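You operate a simulated robot arm through the tools that you are given. There is no shell and no other tool. Be economical: measure what you need, move in short steps, check, and stop when the job is done.

You run a simulated two-armed robot. Do the job below in one go: nothing can be reset, and whatever is moved stays where it is left.

Task
Take the cap from the brown-topped red bench and leave it on top of the yellow tin. Put one of the grey modules from the brown-topped red bench on the top of the return damper. Put the orange fuse on the white bench away in the kb spares. Fetch the brass fitting with the smallest size on its label from the white bench and set it on the brown-topped red bench. Put the white foam block from the top of the white counter on the grey bench and the black foam block on the top of the return damper. Take the tall carton on the grey bench and put it away on the top of the dark bench. Do these in any order. Set down upright: grey module, orange fuse, foam block, tall carton.

Only the result counts: the job must be done as asked and must still hold three seconds after the hand-in. Knocking over, shifting, dropping, spilling or breaking anything else fails it. Lids that push on must go on centred and level and be pressed home; caps that screw on are set level and turned clockwise until they are tight.

Robot
Two 7-joint arms with two-finger grippers on one trunk, on a base that drives. Base frame: it is fixed to the floor where the robot stands at the start and does not move with it; the origin is under the middle of the robot, x ahead of it, y to its left, z up; the surface under the hand at the start is at about z = 760. Units: mm, degrees, N and s.
The left shoulder is at the start at [73, 216, 1143], the right one opposite. With the tool pointing down near the work surface each hand reaches from about 280 to 820 mm from the robot's upright axis, wherever it stands, measured 20 degrees to its own side. Places, roughly: brass fitting [500, -1000, 750]; brown-topped red bench [700, 500, 800]; cap [500, -250, 750]; foam block [250, -2250, 500]; grey bench [1000, -2600, 800]; grey module [500, -250, 1000]; orange fuse [500, -750, 750]; spares (20x13 cm) [-5500, -4700, 980]; tall carton [1000, -2500, 750]; top of the dark bench [-2900, 6100, 800]; top of the return damper (76x20 cm) [-2180, -1180, 520]; yellow tin (9x9x10 cm) [900, 200, 900]. Payload 3.18 kg a hand.
The TCP of each hand is the grasp point between the finger pads, 30 mm short of the fingertips. In the tool frame z runs along the fingers and y along their closing line. The gripper opens to 144 mm. The gripper's body begins 103 mm behind the TCP.
Orientation is told as [roll, pitch, yaw] about the base's x, y, z axes, in that order, counted from this pose: with the fingers straight down and closing along the base's y, the tool's x points along the base's -x, its y along +y and its z along -z.

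Tools
- The arms move only by the tool drive_tool. It takes "left_deltas", "right_deltas" or both (then of equal length, played together; a hand with none holds still); each is a list of rows, each an object (a shift or turn left out is 0, a gripper value left out holds the last) with "offset": the shift along the tool's x, y, z in mm, a list of three; "dr": the turn, a rotation vector about the tool's x, y, z in degrees, a list of three. In form: [{"offset": [x, y, z], "dr": [wx, wy, wz]}, ...]. A call has 1 to 8 rows; each row shifts and turns the commanded pose from where the row before left it, along the tool's axes as they then stand. "left_claw" and "right_claw" are, for a hand that has rows, the opening, from 0 (shut) to 1 (fully open), set as the call begins (left out, the last holds). Rows are played at 5 a second. More than 50 mm and 8.6 degrees between two rows, or a gripper value outside its range, and nothing of the call is played. Where a pose cannot be reached the arm comes as near as it can. A force on the tool above 40 N (or 10 N above the force at the start of the call, whichever is more), or a blocked arm, ends the call early, and 0.2 s more pass. The fingers move at their own pace and stop on an object; they squeeze with about 38 N. The grip force told is the motor's: it shows also when the fingers shut on nothing. Time passes only in rows, and 0.2 s behind the last, so rows that do not move let the fingers close. The reply holds the time, the measured pose of the TCP, the force on the tool along the base axes, the opening and the grip force, in the units named above and with some noise, with the torque about the TCP (base axes, N m) and any sound that the robot's microphone picked up, and new pictures: "pictures" is both (left out), scene, wrist or none (wrist: the cameras of the hands that moved).
- Cameras (640 x 400 px; columns grow to the right, rows downward): "scene" is now at [160, -21, 1323.8]; the picture's right is [-0.26, -0.97, 0.00], its down [-0.61, 0.17, -0.77] and it looks along [0.75, -0.20, -0.64] (base axes); focal length 247 px, centre (320, 200). "left" rides on the left gripper at [76, -16, -143] in its tool frame; the picture's right is [0.21, 0.98, 0.00], its down [-0.84, 0.18, -0.51] and it looks along [-0.50, 0.11, 0.86] (tool axes); focal length 218 px, centre (320, 200). "right" rides on the right gripper at [77, 16, -143] in its tool frame; the picture's right is [-0.21, 0.98, 0.00], its down [-0.84, -0.18, -0.51] and it looks along [-0.50, -0.11, 0.86] (tool axes); focal length 218 px, centre (320, 200). There is no depth. A picture from a camera that has moved, and an enlarged one, comes with that camera's place and axes in the base frame and with its lens.
- slide_trunk(by): slides the trunk up (or, below 0, down) by that many mm; the arms and the scene camera ride with it, the base frame stays. It gives what a move gives, with no picture.
- steer(legs): drives the robot by 1 to 6 legs, each [ahead, left, turn to the left] in mm, mm and degrees, along the robot's own axes; the way and the turn of a leg run together, so that a leg with both is an arc; at most 1500 mm and 180 degrees a leg. The arms and the cameras ride along, it lands a little off, and it stops where it bumps. It gives what a move gives, and a new picture of the scene camera.
- head_to(pan, tilt): turns the head with the scene camera to pan (to the left, within 80 degrees either way) and tilt (down, from -29 to 69), counted from straight ahead of the robot. It gives what a move gives, and a new picture of the scene camera.
- enlarge(camera, box): a new picture of the part [left, top, right, bottom] of that camera's present view, enlarged. The clock stands still meanwhile.
- job_done(): hands the job in; it is judged then, once.

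Go step by step. Nothing tells you exact positions but the pictures and the camera data: compare them with the known pose of the tool, close in by small moves and look again before you grip or let go. The budget is 207 turns and 260 pictures, counting those below and the enlarged ones. Unless the task says otherwise, let go and move clear before handing in.

The tools are called after "Call:" as name(argument=value, ...) on one line, values as JSON. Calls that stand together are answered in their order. drive_tool: Moves the arms, as the interface text tells. Its arguments: {"type":"object","properties":{"left_deltas":{"type":"array","items":{"type":"object","properties":{"offset":{"type":"array","items":{"type":"number"}},"dr":{"type":"array","items":{"type":"number"}}}}},"left_claw":{"type":"number"},"right_deltas":{"type":"array","items":{"type":"object","properties":{"offset":{"type":"array","items":{"type":"number"}},"dr":{"type":"array","items":{"type":"number"}}}}},"right_claw":{"type":"number"},"pictures":{"type":"string","enum":["both","scene","wrist","none"]}},"required":[]} The other tools are called the same way: slide_trunk (by) slides the trunk up or down; steer (legs) drives the base; head_to (pan, tilt) turns the head that bears the scene camera; enlarge (camera, box) takes an enlarged picture of a part of a camera's view; job_done () hands the job in.

At the start:

```text
clock: 0.0
left_eef_pos: [418.8, 13.6, 1142.4]
left_orientation: [-0.1, 0.1, 0.0]
left_ft_force: [-0.1, -0.6, 0.2]
left_ft_torque: [0.03, 0.03, -0.02]
left_grip_width: 144.0
left_gripper_force: 0.0
right_eef_pos: [453.3, -525.5, 1135.3]
right_orientation: [0.0, -0.1, 0.0]
right_ft_force: [0.3, 1.0, 0.5]
right_ft_torque: [-0.01, -0.01, 0.02]
right_grip_width: 144.0
right_gripper_force: 0.1
trunk travel left (down, up): [-225.0, 144.0]
robot x, y, heading: [1.0, 1.9, -0.2]
head pan, tilt: [-15.2, 39.4]
```

scene: 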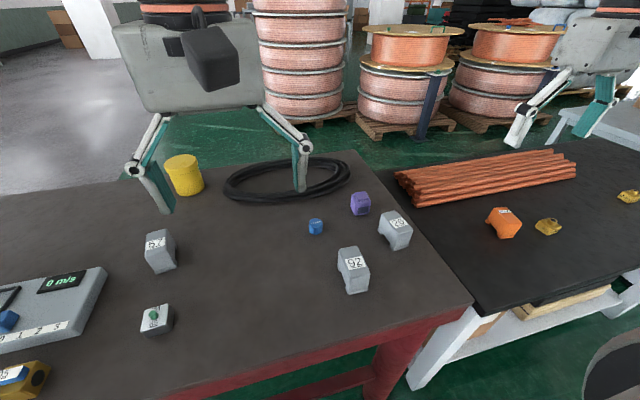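
right: 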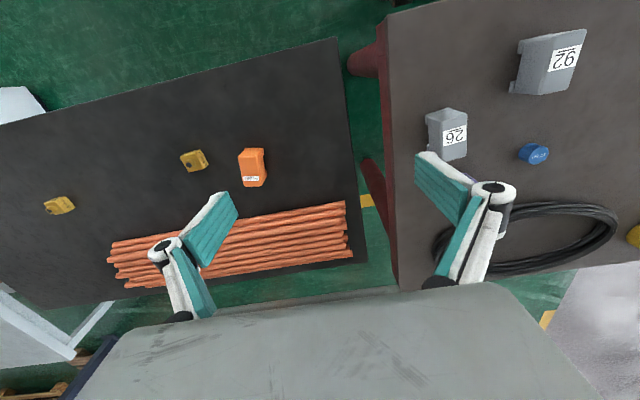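
left: 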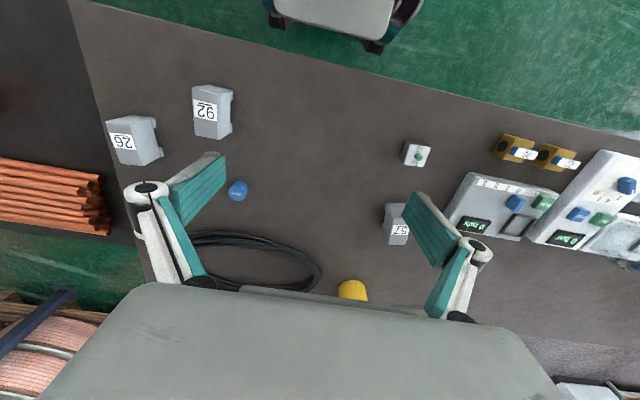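

I see the brown bench ahead with grey modules, a blue cap-like piece and the yellow tin; the white bench on the right holds the orange fuse and brass fittings. I'll look closer first.

Call:
enlarge(camera="scene", box=[120, 140, 440, 340])

Call:
enlarge(camera="scene", box=[460, 140, 640, 252])

Call:
enlarge(camera="left", box=[380, 120, 640, 282])

```text
2.00 times, centred on (280, 240) of scene
camera zoom: at [160.0, -21.0, 1323.8], right [-0.26, -0.97, 0.0], down [-0.61, 0.17, -0.77], along [0.75, -0.2, -0.64], focal length 495 px, centre (400, 120)
```

zoom: 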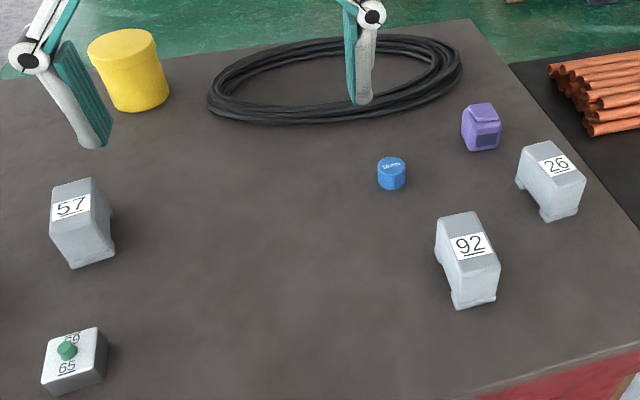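

```text
3.56 times, centred on (550, 196) of scene
camera zoom: at [160.0, -21.0, 1323.8], right [-0.26, -0.97, 0.0], down [-0.61, 0.17, -0.77], along [0.75, -0.2, -0.64], focal length 879 px, centre (-498, 214)
```

zoom: 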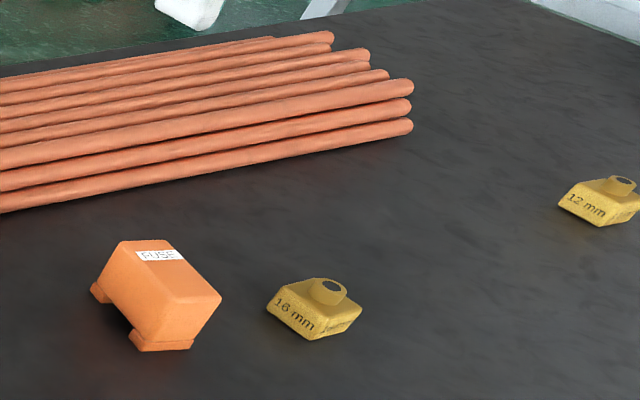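

```text
2.46 times, centred on (510, 201) of left
camera zoom: at [341.9, -3.1, 1285.1], right [-0.21, 0.98, 0.0], down [0.84, 0.18, 0.51], along [0.5, 0.11, -0.86], focal length 537 px, centre (-148, 198)
```

zoom: 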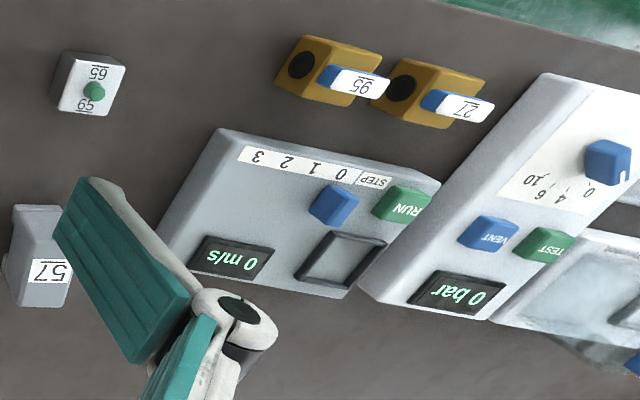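

The blue disc should be the cap; brass fittings show 16 mm and 12 mm. I'll look around with the head to check the other places.

Call:
enlarge(camera="scene", box=[290, 190, 380, 246])

Call:
head_to(pan=-55, tilt=30)

Call:
head_to(pan=-80, tilt=15)

Call:
head_to(pan=60, tilt=15)

```text
7.11 times, centred on (335, 218) of scene
camera zoom: at [160.0, -21.0, 1323.8], right [-0.26, -0.97, 0.0], down [-0.61, 0.17, -0.77], along [0.75, -0.2, -0.64], focal length 1759 px, centre (213, 72)
```

zoom: 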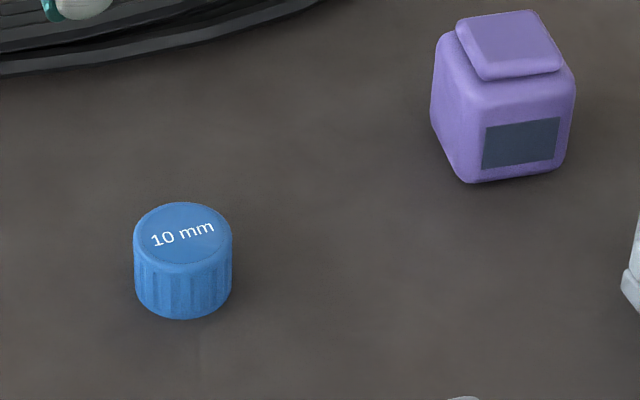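

```text
clock: 1.1
left_eef_pos: [419.4, 13.8, 1141.0]
left_orientation: [0.1, 0.0, 0.1]
left_ft_force: [0.1, 0.0, -0.9]
left_ft_torque: [0.01, -0.04, 0.01]
left_grip_width: 144.2
left_gripper_force: 0.1
right_eef_pos: [453.3, -526.6, 1135.1]
right_orientation: [0.0, 0.1, -0.1]
right_ft_force: [0.4, 0.4, -0.6]
right_ft_torque: [-0.05, -0.01, -0.03]
right_grip_width: 143.8
right_gripper_force: 0.0
trunk travel left (down, up): [-225.0, 144.0]
robot x, y, heading: [0.2, 0.2, 0.0]
head pan, tilt: [-55.0, 30.0]
camera scene: at [129.6, -72.7, 1338.3], right [-0.82, -0.57, 0.0], down [-0.29, 0.41, -0.87], along [0.5, -0.71, -0.5], focal length 247 px, centre (320, 200)
```

scene: 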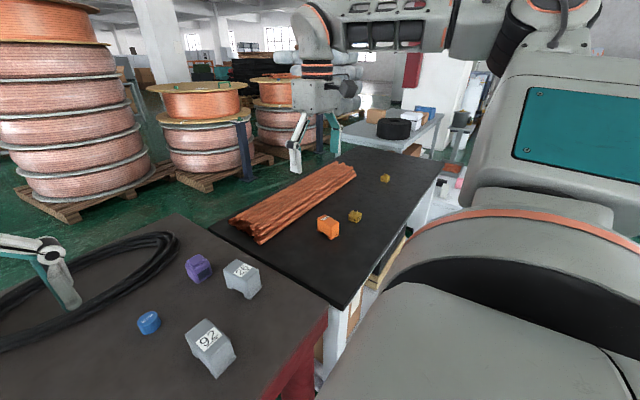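

```text
clock: 1.9
left_eef_pos: [418.4, 12.8, 1142.3]
left_orientation: [0.0, 0.1, -0.1]
left_ft_force: [-0.5, -0.4, 0.2]
left_ft_torque: [-0.01, -0.04, -0.01]
left_grip_width: 143.8
left_gripper_force: 0.1
right_eef_pos: [452.9, -525.5, 1135.7]
right_orientation: [0.0, -0.1, 0.0]
right_ft_force: [-0.3, -0.1, 0.8]
right_ft_torque: [-0.02, 0.01, 0.02]
right_grip_width: 144.0
right_gripper_force: 0.0
trunk travel left (down, up): [-225.0, 144.0]
robot x, y, heading: [0.5, 2.0, -0.0]
head pan, tilt: [-80.0, 15.0]
camera scene: at [93.9, -90.7, 1362.5], right [-0.98, -0.17, 0.0], down [-0.05, 0.26, -0.97], along [0.17, -0.95, -0.26], focal length 247 px, centre (320, 200)
```

scene: 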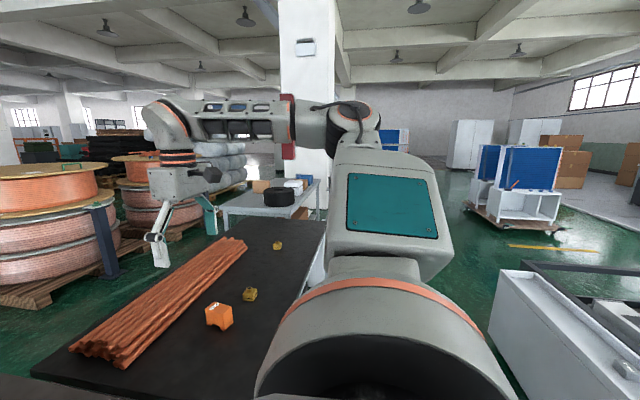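

```text
clock: 4.2
left_eef_pos: [418.3, 14.7, 1141.8]
left_orientation: [0.0, 0.0, 0.0]
left_ft_force: [-0.1, -0.1, 0.4]
left_ft_torque: [-0.01, -0.02, 0.02]
left_grip_width: 144.3
left_gripper_force: 0.1
right_eef_pos: [452.5, -526.2, 1135.7]
right_orientation: [0.0, 0.1, -0.2]
right_ft_force: [-0.3, 0.0, 0.0]
right_ft_torque: [-0.02, 0.03, -0.03]
right_grip_width: 144.0
right_gripper_force: 0.0
trunk travel left (down, up): [-225.0, 144.0]
robot x, y, heading: [0.5, -0.5, 0.0]
head pan, tilt: [60.0, 15.0]
camera scene: at [124.4, 82.2, 1362.5], right [0.87, -0.5, 0.0], down [-0.13, -0.22, -0.97], along [0.48, 0.84, -0.26], focal length 247 px, centre (320, 200)
```

scene: 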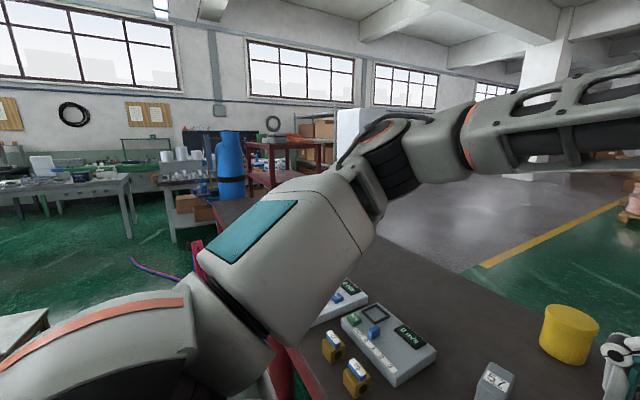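

Next I'll check how close the bench edge is to the base.

Call:
head_to(pan=0, tilt=69)

Call:
head_to(pan=10, tilt=30)

```text
clock: 5.5
left_eef_pos: [419.8, 13.2, 1143.4]
left_orientation: [0.0, 0.0, -0.1]
left_ft_force: [0.5, -0.4, -0.5]
left_ft_torque: [0.01, -0.02, -0.02]
left_grip_width: 144.1
left_gripper_force: 0.1
right_eef_pos: [452.1, -526.0, 1135.9]
right_orientation: [0.0, -0.1, -0.1]
right_ft_force: [-0.6, 0.6, 0.7]
right_ft_torque: [0.01, -0.01, 0.01]
right_grip_width: 143.9
right_gripper_force: 0.1
trunk travel left (down, up): [-225.0, 144.0]
robot x, y, heading: [0.3, 1.7, 0.1]
head pan, tilt: [0.0, 68.8]
camera scene: at [133.6, 1.4, 1286.9], right [0.0, -1.0, 0.0], down [-0.93, 0.0, -0.36], along [0.36, 0.0, -0.93], focal length 247 px, centre (320, 200)
```

scene: 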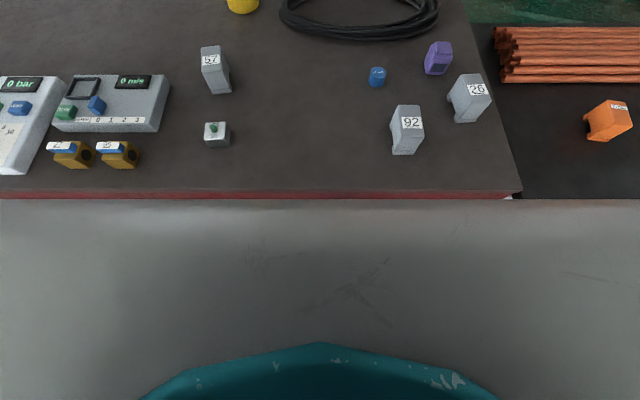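

```text
clock: 6.5
left_eef_pos: [417.7, 13.9, 1143.3]
left_orientation: [0.0, 0.0, 0.0]
left_ft_force: [0.1, -0.5, 0.3]
left_ft_torque: [-0.02, 0.0, -0.02]
left_grip_width: 143.9
left_gripper_force: 0.1
right_eef_pos: [453.5, -525.2, 1135.1]
right_orientation: [0.1, 0.0, -0.1]
right_ft_force: [-0.8, -0.7, -0.4]
right_ft_torque: [-0.03, -0.03, 0.02]
right_grip_width: 144.1
right_gripper_force: 0.0
trunk travel left (down, up): [-225.0, 144.0]
robot x, y, heading: [-0.9, 1.7, 0.1]
head pan, tilt: [10.0, 30.0]
camera scene: at [166.7, 17.0, 1338.3], right [0.17, -0.98, 0.0], down [-0.49, -0.09, -0.87], along [0.85, 0.15, -0.5], focal length 247 px, centre (320, 200)
```

scene: 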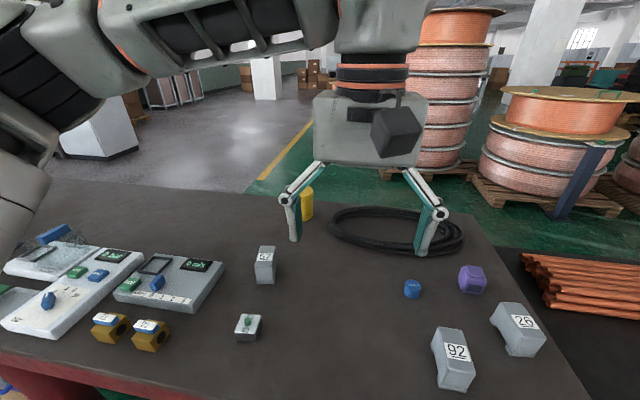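

The base front seems to be around x=210 and the bench edge at x≈350. I'll drive 110 mm ahead so the left hand can come nearer to the tin, then look at the cap.

Call:
steer(legs=[[110, 0, 0]])

Call:
drive_tool(left_deltas=[{"offset": [0, -45, 45], "dr": [0, -7.5, 0]}, {"offset": [0, -45, 45], "dr": [0, -7.5, 0]}, {"offset": [0, -40, 40], "dr": [0, -7.5, 0]}, {"offset": [0, 0, 30], "dr": [0, -7.5, 0]}, {"offset": [0, 0, 0], "dr": [0, -7.5, 0]}, {"offset": [0, 0, 0], "dr": [0, -7.5, 0]}], pictures="both")

```text
clock: 7.7
left_eef_pos: [493.9, 12.4, 1141.6]
left_orientation: [0.1, 0.0, 0.1]
left_ft_force: [-0.9, 0.5, 1.4]
left_ft_torque: [-0.03, -0.08, -0.02]
left_grip_width: 144.0
left_gripper_force: 0.0
right_eef_pos: [526.6, -526.9, 1135.1]
right_orientation: [-0.1, 0.0, -0.2]
right_ft_force: [-0.6, -0.1, 0.1]
right_ft_torque: [0.0, -0.07, 0.02]
right_grip_width: 144.1
right_gripper_force: 0.1
trunk travel left (down, up): [-225.0, 144.0]
robot x, y, heading: [73.8, -1.7, 0.0]
head pan, tilt: [10.0, 30.0]
stopped in leg 1: the robot was blocked; the commanded pose is now the measured one
camera scene: at [240.3, 16.9, 1338.5], right [0.17, -0.98, 0.0], down [-0.49, -0.09, -0.87], along [0.85, 0.15, -0.5], focal length 247 px, centre (320, 200)
```

scene: 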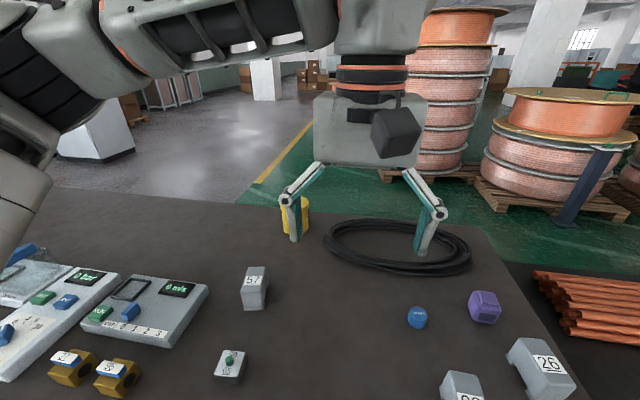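

```text
refused: row 1 steps farther than a row can; nothing moved
```

The base touched the bench after 74 mm, so that's the limit. I'll pitch the left hand 45° forward and shift it toward the cap (about [668,-152,775]).

Call:
drive_tool(left_deltas=[{"offset": [0, -27, 0], "dr": [0, -7.5, 0]}, {"offset": [0, -27, 0], "dr": [0, -7.5, 0]}, {"offset": [0, -27, 0], "dr": [0, -7.5, 0]}, {"offset": [0, -27, 0], "dr": [0, -7.5, 0]}, {"offset": [0, -27, 0], "dr": [0, -7.5, 0]}, {"offset": [0, -27, 0], "dr": [0, -7.5, 0]}, {"offset": [19, 0, 40]}, {"offset": [19, 0, 40]}], left_claw=0.6, pictures="none")

Call:
drive_tool(left_deltas=[{"offset": [19, 0, 40]}, {"offset": [19, 0, 40]}, {"offset": [19, 0, 40]}, {"offset": [19, 0, 40]}, {"offset": [19, 0, 40]}], pictures="both")

```text
clock: 9.7
left_eef_pos: [507.4, -170.1, 1124.2]
left_orientation: [-12.7, -43.8, 6.7]
left_ft_force: [0.2, 0.4, 0.0]
left_ft_torque: [-0.01, 0.04, -0.01]
left_grip_width: 86.3
left_gripper_force: 0.2
right_eef_pos: [527.7, -525.8, 1134.6]
right_orientation: [-0.1, 0.2, -0.1]
right_ft_force: [-0.2, 0.0, -0.1]
right_ft_torque: [0.01, -0.04, 0.02]
right_grip_width: 144.0
right_gripper_force: 0.1
trunk travel left (down, up): [-225.0, 144.0]
robot x, y, heading: [71.2, -2.1, -0.2]
head pan, tilt: [10.0, 30.0]
stopped in row 8 (left hand): the arm was blocked; the commanded pose is now the measured one
```

```text
clock: 10.4
left_eef_pos: [526.6, -212.6, 1128.1]
left_orientation: [-28.9, -40.4, 16.3]
left_ft_force: [0.0, -0.4, 0.3]
left_ft_torque: [0.01, 0.02, 0.02]
left_grip_width: 86.2
left_gripper_force: 0.1
right_eef_pos: [528.7, -525.6, 1133.2]
right_orientation: [0.0, 0.2, 0.0]
right_ft_force: [0.8, 0.3, -0.2]
right_ft_torque: [-0.04, -0.03, 0.02]
right_grip_width: 144.1
right_gripper_force: 0.1
trunk travel left (down, up): [-225.0, 144.0]
robot x, y, heading: [73.7, -0.7, -0.1]
head pan, tilt: [10.0, 30.0]
stopped in row 3 (left hand): the arm was blocked; the commanded pose is now the measured one
camera scene: at [242.3, 17.0, 1338.2], right [0.17, -0.98, 0.0], down [-0.49, -0.09, -0.87], along [0.85, 0.15, -0.5], focal length 247 px, centre (320, 200)
camera left: at [372.7, -200.7, 1179.5], right [-0.1, 0.86, -0.5], down [0.28, 0.5, 0.82], along [0.95, -0.06, -0.29], focal length 218 px, centre (320, 200)
```

scene: 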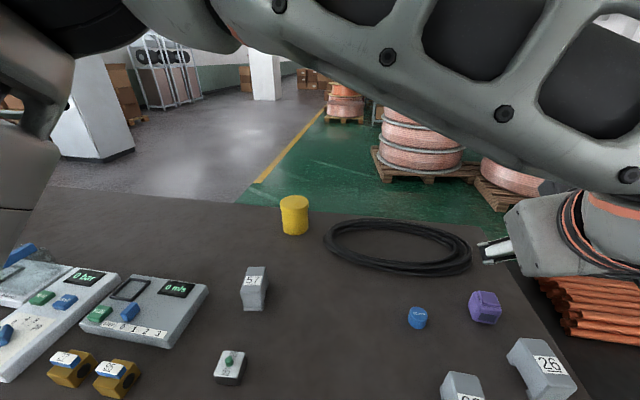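
left: 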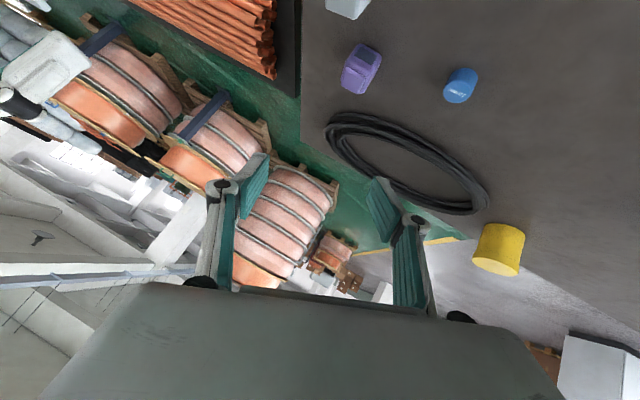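

The pitched left hand jams that far across the body. I'll untwist it and bring it back to its own side, then shift the base right so the cap lies before the left shoulder.

Call:
drive_tool(left_deltas=[{"offset": [0, 40, 0], "dr": [-4.6, -0.4, 3.4]}, {"offset": [0, 40, 0], "dr": [-4.6, -0.4, 3.4]}, {"offset": [0, 40, 0], "dr": [-4.6, -0.4, 3.4]}, {"offset": [0, 40, 0], "dr": [-4.6, -0.4, 3.4]}, {"offset": [0, 45, 0]}, {"offset": [0, 45, 0]}, {"offset": [0, 45, 0]}, {"offset": [0, 45, 0]}], pictures="none")

Call:
steer(legs=[[-75, 0, 0], [0, -330, 0]])

```text
clock: 12.2
left_eef_pos: [531.0, 120.5, 1095.4]
left_orientation: [1.4, -45.4, -1.2]
left_ft_force: [0.3, 0.6, -0.1]
left_ft_torque: [-0.03, -0.02, -0.03]
left_grip_width: 86.3
left_gripper_force: 0.1
right_eef_pos: [528.4, -525.9, 1135.8]
right_orientation: [-0.1, 0.1, -0.1]
right_ft_force: [-0.1, 1.7, -0.3]
right_ft_torque: [-0.03, 0.0, 0.0]
right_grip_width: 144.0
right_gripper_force: 0.1
trunk travel left (down, up): [-225.0, 144.0]
robot x, y, heading: [76.3, -2.4, -0.0]
head pan, tilt: [10.0, 30.0]
```

```text
clock: 16.2
left_eef_pos: [455.7, -198.0, 1094.9]
left_orientation: [1.5, -45.2, -1.6]
left_ft_force: [-0.3, -0.9, -0.6]
left_ft_torque: [0.03, -0.02, 0.01]
left_grip_width: 86.5
left_gripper_force: 0.0
right_eef_pos: [450.2, -845.2, 1134.6]
right_orientation: [-0.1, 0.1, -0.2]
right_ft_force: [0.2, -0.2, -0.2]
right_ft_torque: [0.03, 0.0, 0.0]
right_grip_width: 144.3
right_gripper_force: 0.0
trunk travel left (down, up): [-225.0, 144.0]
robot x, y, heading: [-1.4, -313.9, -0.1]
head pan, tilt: [10.0, 30.0]
camera scene: at [166.1, -300.0, 1338.3], right [0.17, -0.99, 0.0], down [-0.49, -0.09, -0.87], along [0.85, 0.15, -0.5], focal length 247 px, centre (320, 200)
```

scene: 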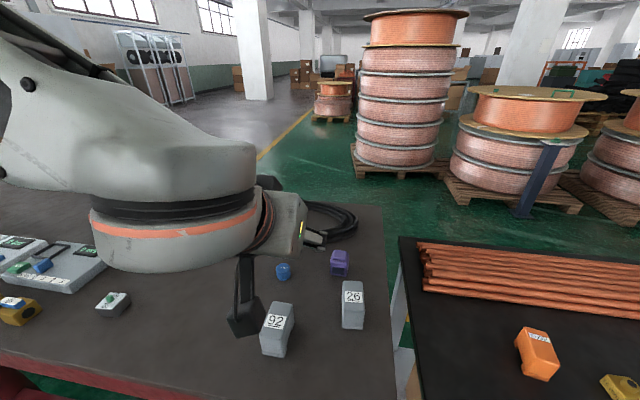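

Cap and fuse estimates disagree with before, so I'll look again with the same head pose as at the start.

Call:
head_to(pan=0, tilt=40)

Call:
enlarge(camera="left", box=[0, 0, 640, 400])

```text
clock: 16.9
left_eef_pos: [456.3, -196.5, 1094.3]
left_orientation: [1.5, -45.3, -1.6]
left_ft_force: [-0.8, -0.2, -1.1]
left_ft_torque: [-0.01, 0.02, -0.02]
left_grip_width: 86.4
left_gripper_force: 0.0
right_eef_pos: [450.9, -843.9, 1134.3]
right_orientation: [-0.1, 0.1, -0.3]
right_ft_force: [1.2, -0.7, 1.2]
right_ft_torque: [-0.01, -0.02, 0.01]
right_grip_width: 143.8
right_gripper_force: 0.1
trunk travel left (down, up): [-225.0, 144.0]
robot x, y, heading: [-0.2, -314.9, -0.4]
head pan, tilt: [0.0, 40.0]
camera scene: at [162.0, -315.3, 1323.0], right [0.0, -1.0, 0.0], down [-0.64, 0.0, -0.77], along [0.77, 0.0, -0.64], focal length 247 px, centre (320, 200)
```

scene: 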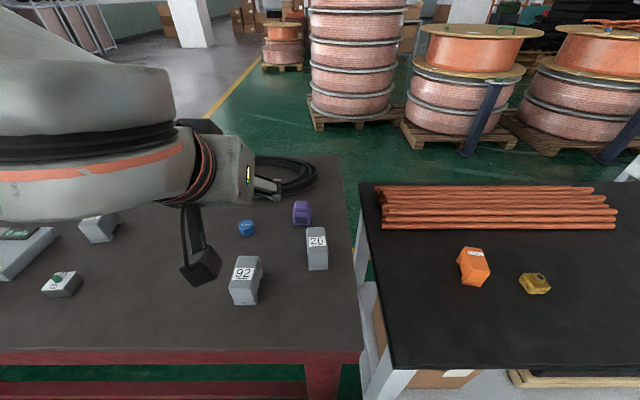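

```text
1.00 times, centred on (320, 200) of left (not enlarged: the box is as wide or as high as the picture)
camera zoom: at [300.9, -213.8, 1140.7], right [-0.14, 0.98, -0.13], down [0.23, 0.16, 0.96], along [0.96, 0.1, -0.25], focal length 218 px, centre (320, 200)
```

zoom: 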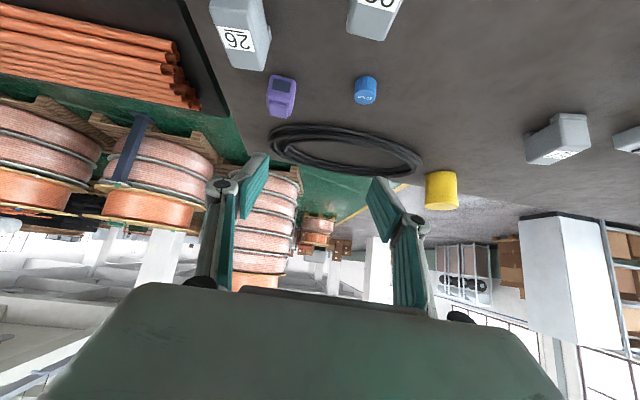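

The estimates agree once the brown top is taken at about z=840 (nothing moved): cap ≈ [605,-130,856], tin ≈ [900,205], white bench top ≈ 760. I'll ease the pitch to 30° and go to a pre-grasp behind the cap.

Call:
drive_tool(left_deltas=[{"offset": [0, 22, 10], "dr": [0, 7.5, -1.1]}, {"offset": [0, 22, 10], "dr": [0, 7.5, -1.1]}, {"offset": [-2.5, 23, 40]}, {"offset": [-2.5, 0, 40]}, {"offset": [-2.5, 0, 40]}, {"offset": [-2.5, 0, 40]}], left_claw=0.5, pictures="both")

```text
clock: 18.3
left_eef_pos: [559.0, -129.2, 943.3]
left_orientation: [-0.3, -30.3, 1.5]
left_ft_force: [0.6, 0.2, 0.7]
left_ft_torque: [-0.01, 0.02, -0.02]
left_grip_width: 71.9
left_gripper_force: 0.1
right_eef_pos: [452.6, -843.1, 1133.7]
right_orientation: [0.0, 0.1, -0.4]
right_ft_force: [-0.1, 0.2, -0.4]
right_ft_torque: [0.0, 0.04, 0.02]
right_grip_width: 143.7
right_gripper_force: 0.0
trunk travel left (down, up): [-225.0, 144.0]
robot x, y, heading: [0.5, -317.0, -0.4]
head pan, tilt: [0.0, 40.0]
camera scene: at [163.0, -315.6, 1322.7], right [0.0, -1.0, 0.0], down [-0.64, 0.0, -0.77], along [0.77, 0.0, -0.64], focal length 247 px, centre (320, 200)
camera left: at [420.2, -148.8, 1028.9], right [-0.2, 0.97, -0.11], down [0.47, 0.19, 0.86], along [0.86, 0.12, -0.5], focal length 218 px, centre (320, 200)
```

scene: 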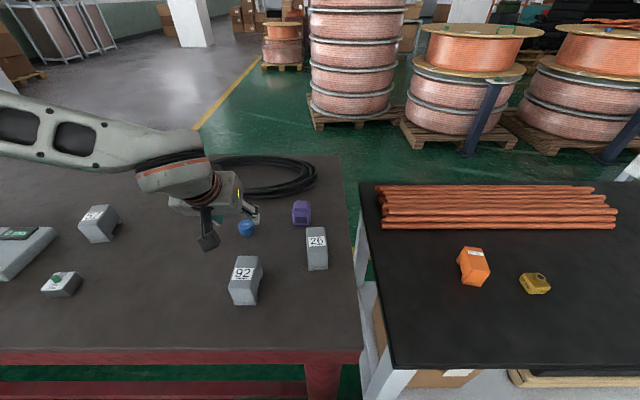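
left: 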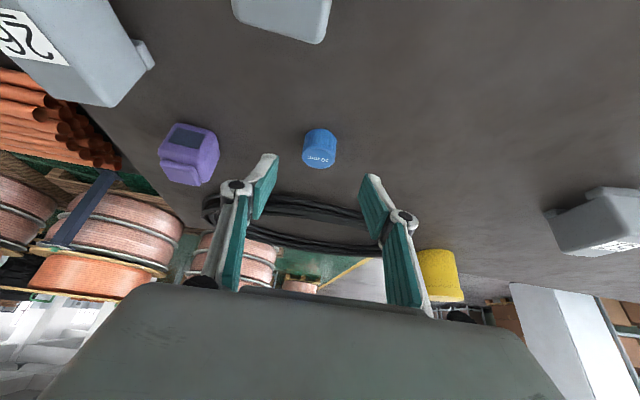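

The cap is at about [604,-133,856]. I'll slide in along the tool axis.

Call:
drive_tool(left_deltas=[{"offset": [2, -4, 40]}, {"offset": [1, 0, 28]}], pictures="wrist")

```text
clock: 18.9
left_eef_pos: [590.8, -133.2, 885.6]
left_orientation: [-0.3, -30.3, 1.5]
left_ft_force: [0.5, -0.5, 0.6]
left_ft_torque: [0.02, -0.03, 0.01]
left_grip_width: 71.9
left_gripper_force: 0.0
right_eef_pos: [451.5, -844.1, 1134.5]
right_orientation: [-0.1, 0.1, -0.2]
right_ft_force: [-0.5, 0.6, 0.3]
right_ft_torque: [0.01, 0.0, 0.02]
right_grip_width: 144.1
right_gripper_force: 0.1
trunk travel left (down, up): [-225.0, 144.0]
robot x, y, heading: [-1.0, -317.2, -0.4]
head pan, tilt: [0.0, 40.0]
camera left: at [452.6, -152.2, 970.2], right [-0.2, 0.97, -0.11], down [0.47, 0.2, 0.86], along [0.86, 0.12, -0.49], focal length 218 px, centre (320, 200)
```

left: 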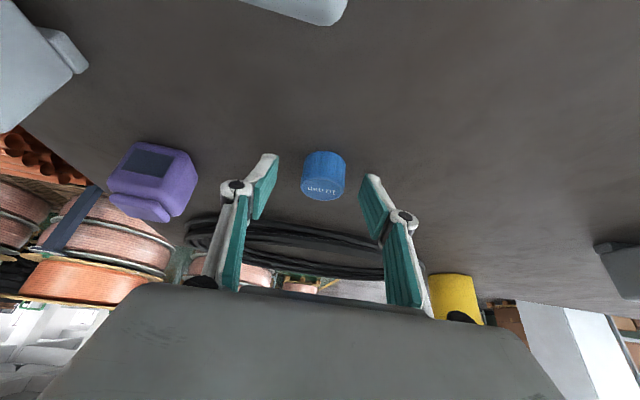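

The cap sits between the fingers; a little deeper, then grip.

Call:
drive_tool(left_deltas=[{"offset": [3, 2, 13]}], pictures="none")

Call:
drive_tool(left_deltas=[{}, {}, {}, {}], left_claw=0.0, pictures="wrist")

```text
clock: 19.3
left_eef_pos: [593.0, -132.1, 880.0]
left_orientation: [-0.5, -30.9, 1.6]
left_ft_force: [-5.5, 3.5, 25.4]
left_ft_torque: [0.53, 0.11, 0.26]
left_grip_width: 73.8
left_gripper_force: 1.2
right_eef_pos: [447.6, -843.4, 1137.5]
right_orientation: [0.0, -0.2, -0.3]
right_ft_force: [-0.6, 0.8, 0.0]
right_ft_torque: [-0.02, 0.01, -0.02]
right_grip_width: 143.8
right_gripper_force: 0.0
trunk travel left (down, up): [-225.0, 144.0]
robot x, y, heading: [-2.0, -319.2, -0.3]
head pan, tilt: [0.0, 40.0]
```

```text
clock: 19.6
left_eef_pos: [595.6, -132.1, 882.1]
left_orientation: [-0.4, -31.2, 1.7]
left_ft_force: [-7.9, 2.7, 25.7]
left_ft_torque: [0.51, 0.13, 0.14]
left_grip_width: 34.8
left_gripper_force: 44.7
right_eef_pos: [449.8, -844.2, 1135.6]
right_orientation: [-0.1, 0.1, -0.2]
right_ft_force: [0.8, -0.5, 0.2]
right_ft_torque: [-0.01, 0.02, -0.01]
right_grip_width: 144.1
right_gripper_force: 0.0
trunk travel left (down, up): [-225.0, 144.0]
robot x, y, heading: [-0.9, -316.9, -0.2]
head pan, tilt: [0.0, 40.0]
stopped in row 1 (left hand): the force on the tool passed its limit at 51 N (the readings are from after the stop); the commanded pose is now the measured one
camera left: at [456.4, -151.1, 964.5], right [-0.2, 0.97, -0.12], down [0.45, 0.2, 0.87], along [0.87, 0.12, -0.48], focal length 218 px, centre (320, 200)
```

left: 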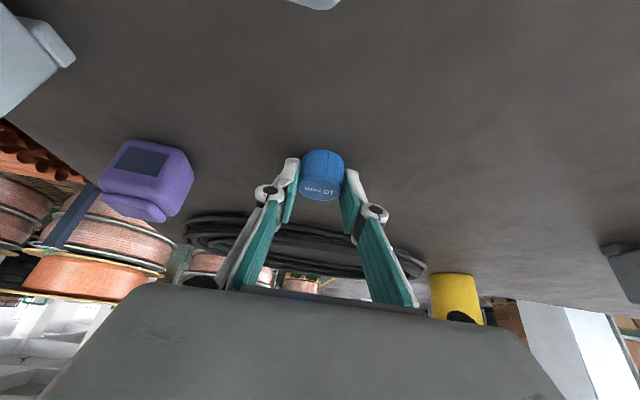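

Gripped (35 mm) with the fingertips touching the bench at about z=849. Lifting straight up.

Call:
drive_tool(left_deltas=[{"offset": [-10, 0, -17]}, {"offset": [-20, 0, -34.6]}, {"offset": [-20, 0, -34.6]}, {"offset": [-20, 0, -34.6]}, {"offset": [-20, 0, -34.6]}], pictures="wrist")

Call:
steer(legs=[[0, 330, 0], [65, 0, 0]])

```text
clock: 20.8
left_eef_pos: [591.5, -130.4, 1060.5]
left_orientation: [-0.5, -30.6, 1.6]
left_ft_force: [-0.1, -0.1, 0.5]
left_ft_torque: [-0.03, -0.03, -0.01]
left_grip_width: 34.4
left_gripper_force: 38.3
right_eef_pos: [450.8, -845.0, 1134.1]
right_orientation: [0.0, 0.0, -0.2]
right_ft_force: [-0.3, -0.2, -0.2]
right_ft_torque: [0.0, -0.01, -0.03]
right_grip_width: 144.2
right_gripper_force: 0.1
trunk travel left (down, up): [-225.0, 144.0]
robot x, y, heading: [-1.5, -314.7, 0.1]
head pan, tilt: [0.0, 40.0]
camera left: at [454.8, -150.0, 1143.9], right [-0.2, 0.97, -0.11], down [0.46, 0.2, 0.87], along [0.86, 0.12, -0.49], focal length 218 px, centre (320, 200)
```

left: 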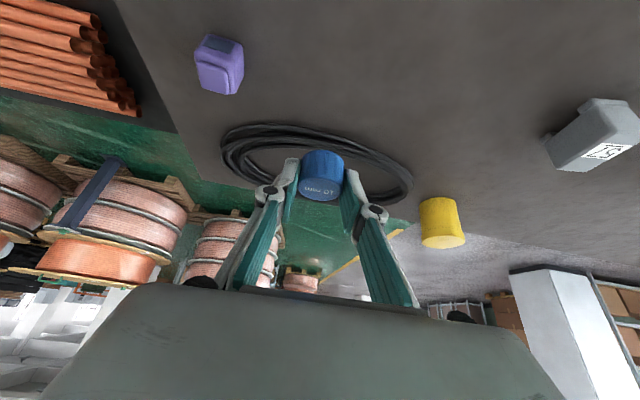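

```text
clock: 24.9
left_eef_pos: [662.5, 199.4, 1057.6]
left_orientation: [-0.4, -30.6, 1.5]
left_ft_force: [0.4, -0.4, -0.6]
left_ft_torque: [0.02, 0.02, -0.01]
left_grip_width: 34.1
left_gripper_force: 38.2
right_eef_pos: [516.7, -514.0, 1133.8]
right_orientation: [-0.2, 0.1, -0.4]
right_ft_force: [0.2, -0.1, -1.2]
right_ft_torque: [0.0, 0.07, -0.01]
right_grip_width: 143.8
right_gripper_force: 0.0
trunk travel left (down, up): [-225.0, 144.0]
robot x, y, heading: [64.3, 19.6, -0.1]
head pan, tilt: [0.0, 40.0]
camera scene: at [229.6, 16.3, 1322.8], right [-0.01, -1.0, 0.0], down [-0.64, 0.0, -0.77], along [0.77, 0.0, -0.64], focal length 247 px, centre (320, 200)
```

scene: 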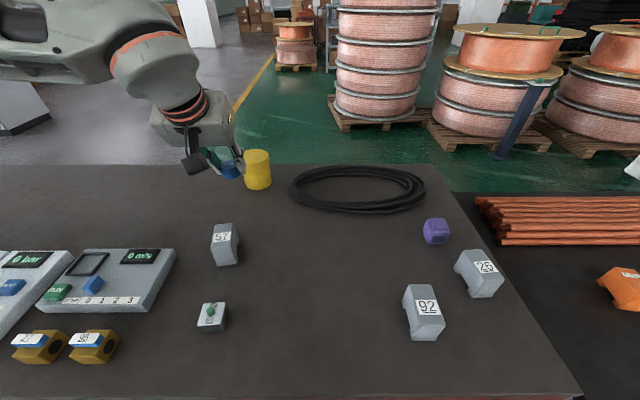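

Tin top centre at about [898,214,949]. Moving the cap above it.

Call:
drive_tool(left_deltas=[{"offset": [-36.4, 3, 27.4]}, {"offset": [-36.4, 3, 27.4]}, {"offset": [-36.4, 3, 27.4]}, {"offset": [-36.4, 3, 27.4]}, {"offset": [-36.4, 3, 27.4]}], pictures="both")

```text
clock: 26.1
left_eef_pos: [889.3, 218.2, 1034.3]
left_orientation: [-0.3, -30.6, 1.4]
left_ft_force: [0.6, -0.8, -0.4]
left_ft_torque: [0.02, 0.0, 0.01]
left_grip_width: 34.5
left_gripper_force: 37.8
right_eef_pos: [517.2, -512.4, 1133.4]
right_orientation: [0.0, 0.2, -0.4]
right_ft_force: [0.8, 0.7, -0.9]
right_ft_torque: [0.01, 0.02, 0.02]
right_grip_width: 143.8
right_gripper_force: 0.0
trunk travel left (down, up): [-225.0, 144.0]
robot x, y, heading: [62.3, 14.8, -0.2]
head pan, tilt: [0.0, 40.0]
camera scene: at [229.6, 15.7, 1322.6], right [-0.01, -1.0, 0.0], down [-0.64, 0.0, -0.77], along [0.77, 0.0, -0.64], focal length 247 px, centre (320, 200)
camera left: at [750.9, 199.8, 1117.8], right [-0.2, 0.97, -0.11], down [0.46, 0.19, 0.86], along [0.86, 0.12, -0.49], focal length 218 px, centre (320, 200)
```

scene: 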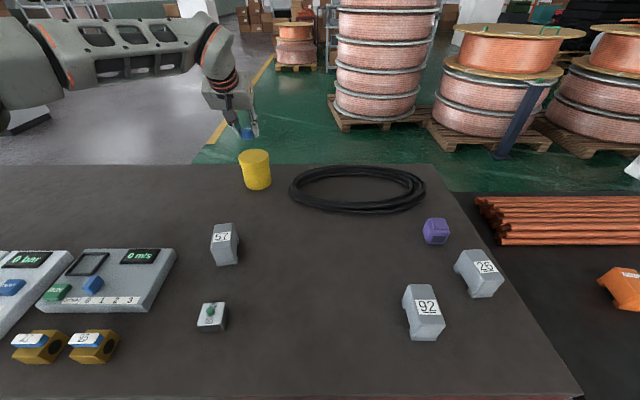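
left: 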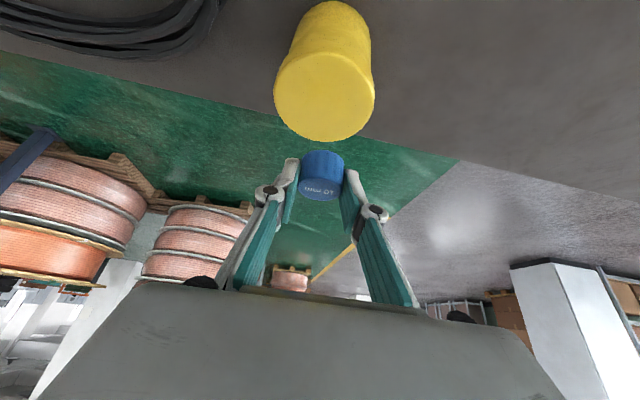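

The tin centre is nearer than I set: about [869,210]. I'll move back 23 mm and lower to just above.

Call:
drive_tool(left_deltas=[{"offset": [20, -9, -11.5]}, {"offset": [10.5, 0, 18.2]}, {"offset": [10.5, 0, 18.2]}], pictures="both")

```text
clock: 26.9
left_eef_pos: [865.1, 209.3, 993.2]
left_orientation: [-0.4, -30.8, 1.4]
left_ft_force: [0.4, 0.2, -0.1]
left_ft_torque: [0.02, -0.01, -0.02]
left_grip_width: 34.5
left_gripper_force: 37.7
right_eef_pos: [515.9, -512.9, 1134.2]
right_orientation: [-0.2, 0.1, -0.4]
right_ft_force: [0.5, 0.4, 0.1]
right_ft_torque: [-0.01, 0.02, -0.01]
right_grip_width: 144.1
right_gripper_force: 0.0
trunk travel left (down, up): [-225.0, 144.0]
robot x, y, heading: [65.0, 16.5, -0.1]
head pan, tilt: [0.0, 40.0]
camera scene: at [228.4, 16.3, 1322.9], right [-0.01, -1.0, 0.0], down [-0.64, 0.0, -0.77], along [0.77, 0.0, -0.64], focal length 247 px, centre (320, 200)
camera left: at [726.7, 190.9, 1076.8], right [-0.2, 0.97, -0.11], down [0.46, 0.19, 0.87], along [0.86, 0.12, -0.49], focal length 218 px, centre (320, 200)
```

scene: 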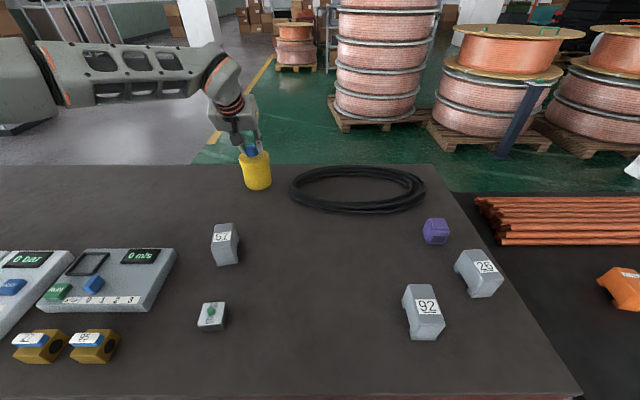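
left: 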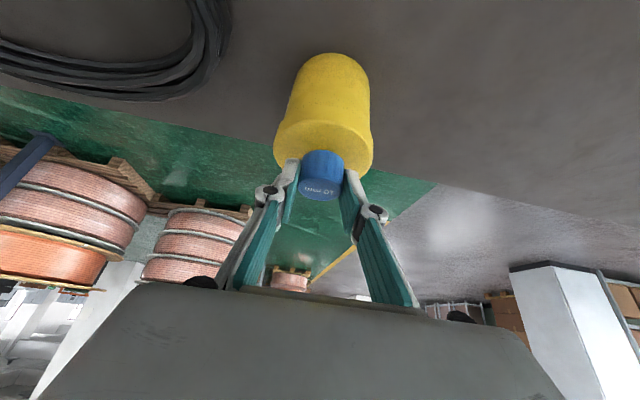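

Well centred; lowering in small steps until it touches.

Call:
drive_tool(left_deltas=[{"offset": [1.5, 0, 2.6]}, {"offset": [1.5, 0, 2.6]}, {}], pictures="none")

Call:
drive_tool(left_deltas=[{"offset": [1, 0, 1.73]}, {}], pictures="wrist")

```text
clock: 27.7
left_eef_pos: [864.9, 208.7, 987.1]
left_orientation: [-0.4, -30.8, 1.5]
left_ft_force: [0.1, -0.2, 0.0]
left_ft_torque: [0.03, 0.0, 0.03]
left_grip_width: 34.5
left_gripper_force: 37.5
right_eef_pos: [515.0, -513.5, 1133.4]
right_orientation: [0.0, 0.0, -0.4]
right_ft_force: [1.0, -0.4, -0.1]
right_ft_torque: [0.05, 0.03, 0.03]
right_grip_width: 143.9
right_gripper_force: 0.0
trunk travel left (down, up): [-225.0, 144.0]
robot x, y, heading: [68.4, 15.8, -0.6]
head pan, tilt: [0.0, 40.0]
```

```text
clock: 28.3
left_eef_pos: [864.3, 208.6, 984.2]
left_orientation: [-0.4, -30.6, 1.4]
left_ft_force: [0.8, 0.7, -0.9]
left_ft_torque: [-0.04, 0.0, 0.02]
left_grip_width: 34.5
left_gripper_force: 38.3
right_eef_pos: [515.1, -513.7, 1134.3]
right_orientation: [0.1, 0.1, -0.3]
right_ft_force: [0.0, 0.5, 0.6]
right_ft_torque: [-0.01, 0.02, -0.02]
right_grip_width: 144.2
right_gripper_force: 0.0
trunk travel left (down, up): [-225.0, 144.0]
robot x, y, heading: [62.4, 14.9, -0.5]
head pan, tilt: [0.0, 40.0]
camera left: at [726.6, 190.6, 1068.2], right [-0.2, 0.97, -0.11], down [0.46, 0.19, 0.87], along [0.86, 0.12, -0.49], focal length 218 px, centre (320, 200)
```

left: 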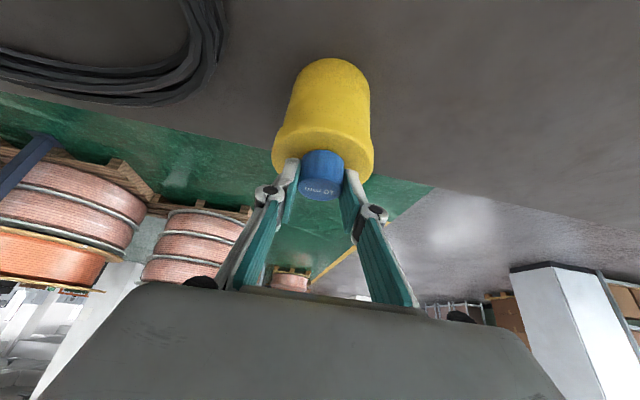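

Call:
drive_tool(left_deltas=[{"offset": [1, 0, 1.73]}, {"offset": [1, 0, 1.73]}], pictures="none")

Call:
enlarge(camera="scene", box=[200, 120, 312, 190])

Call:
enlarge(camera="left", box=[240, 100, 400, 200])

```text
clock: 28.9
left_eef_pos: [866.0, 209.1, 981.6]
left_orientation: [-0.4, -30.8, 1.4]
left_ft_force: [-0.4, 1.0, 4.1]
left_ft_torque: [0.1, -0.07, 0.02]
left_grip_width: 34.5
left_gripper_force: 37.8
right_eef_pos: [515.8, -512.5, 1135.1]
right_orientation: [-0.1, 0.0, -0.4]
right_ft_force: [0.0, -0.3, 0.0]
right_ft_torque: [0.02, -0.01, 0.02]
right_grip_width: 144.0
right_gripper_force: 0.0
trunk travel left (down, up): [-225.0, 144.0]
robot x, y, heading: [64.8, 16.5, -0.2]
head pan, tilt: [0.0, 40.0]
```

```text
5.71 times, centred on (256, 155) of scene
camera zoom: at [227.7, 16.3, 1323.2], right [-0.01, -1.0, 0.0], down [-0.64, 0.0, -0.77], along [0.77, 0.0, -0.64], focal length 1413 px, centre (686, 457)
```

zoom: 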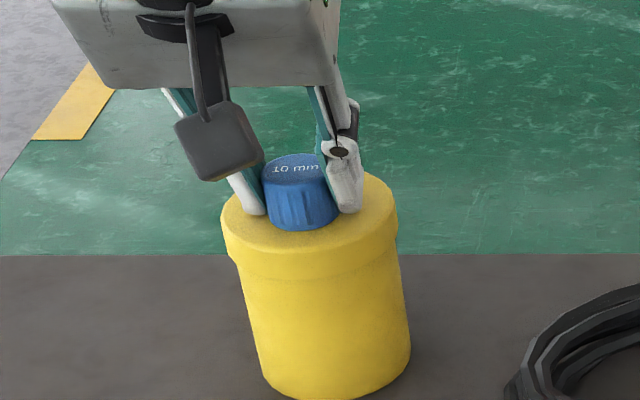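

```text
4.00 times, centred on (320, 150) of left
camera zoom: at [726.7, 190.4, 1065.4], right [-0.2, 0.97, -0.11], down [0.46, 0.19, 0.87], along [0.87, 0.12, -0.49], focal length 873 px, centre (320, 400)
```

zoom: 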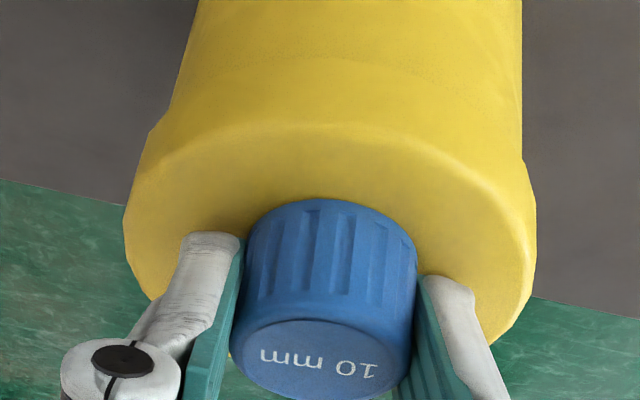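

Touching and well centred. Release and back away along the tool axis.

Call:
drive_tool(left_deltas=[{"offset": [0.5, 0, 0.8]}, {}, {}], left_claw=0.5, pictures="none")

Call:
drive_tool(left_deltas=[{"offset": [0, 0, -20]}, {"offset": [0, 0, -40]}, {"offset": [0, 0, -45]}, {"offset": [0, 0, -45]}], pictures="scene")

Call:
enlarge(camera="scene", box=[200, 120, 312, 190])

```text
clock: 29.7
left_eef_pos: [865.3, 209.3, 980.3]
left_orientation: [-0.4, -30.8, 1.4]
left_ft_force: [0.8, 0.8, 7.4]
left_ft_torque: [0.02, -0.08, 0.03]
left_grip_width: 72.9
left_gripper_force: 0.0
right_eef_pos: [516.1, -513.7, 1133.7]
right_orientation: [0.0, 0.2, -0.4]
right_ft_force: [-0.3, 0.0, -0.5]
right_ft_torque: [-0.03, -0.03, -0.03]
right_grip_width: 143.9
right_gripper_force: 0.1
trunk travel left (down, up): [-225.0, 144.0]
robot x, y, heading: [62.9, 16.0, -0.3]
head pan, tilt: [0.0, 40.0]
```

```text
clock: 30.7
left_eef_pos: [788.7, 208.4, 1111.0]
left_orientation: [-0.3, -30.6, 1.4]
left_ft_force: [-0.1, -1.0, 0.1]
left_ft_torque: [0.0, -0.01, 0.0]
left_grip_width: 72.2
left_gripper_force: 0.1
right_eef_pos: [514.6, -511.9, 1134.3]
right_orientation: [-0.1, 0.1, -0.4]
right_ft_force: [0.6, -0.2, 0.5]
right_ft_torque: [0.06, -0.03, 0.01]
right_grip_width: 143.7
right_gripper_force: 0.1
trunk travel left (down, up): [-225.0, 144.0]
robot x, y, heading: [65.8, 16.1, -0.3]
head pan, tilt: [0.0, 40.0]
camera scene: at [226.9, 16.1, 1323.3], right [-0.01, -1.0, 0.0], down [-0.64, 0.0, -0.77], along [0.77, 0.0, -0.64], focal length 247 px, centre (320, 200)
```

scene: 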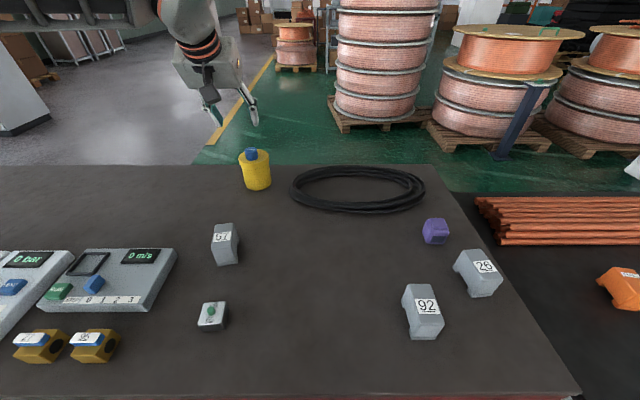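

```text
5.71 times, centred on (256, 155) of scene
camera zoom: at [226.9, 16.1, 1323.3], right [-0.01, -1.0, 0.0], down [-0.64, 0.0, -0.77], along [0.77, 0.0, -0.64], focal length 1413 px, centre (686, 457)
```

zoom: 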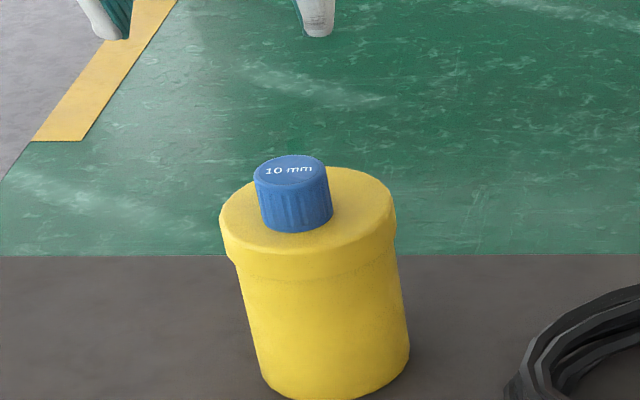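

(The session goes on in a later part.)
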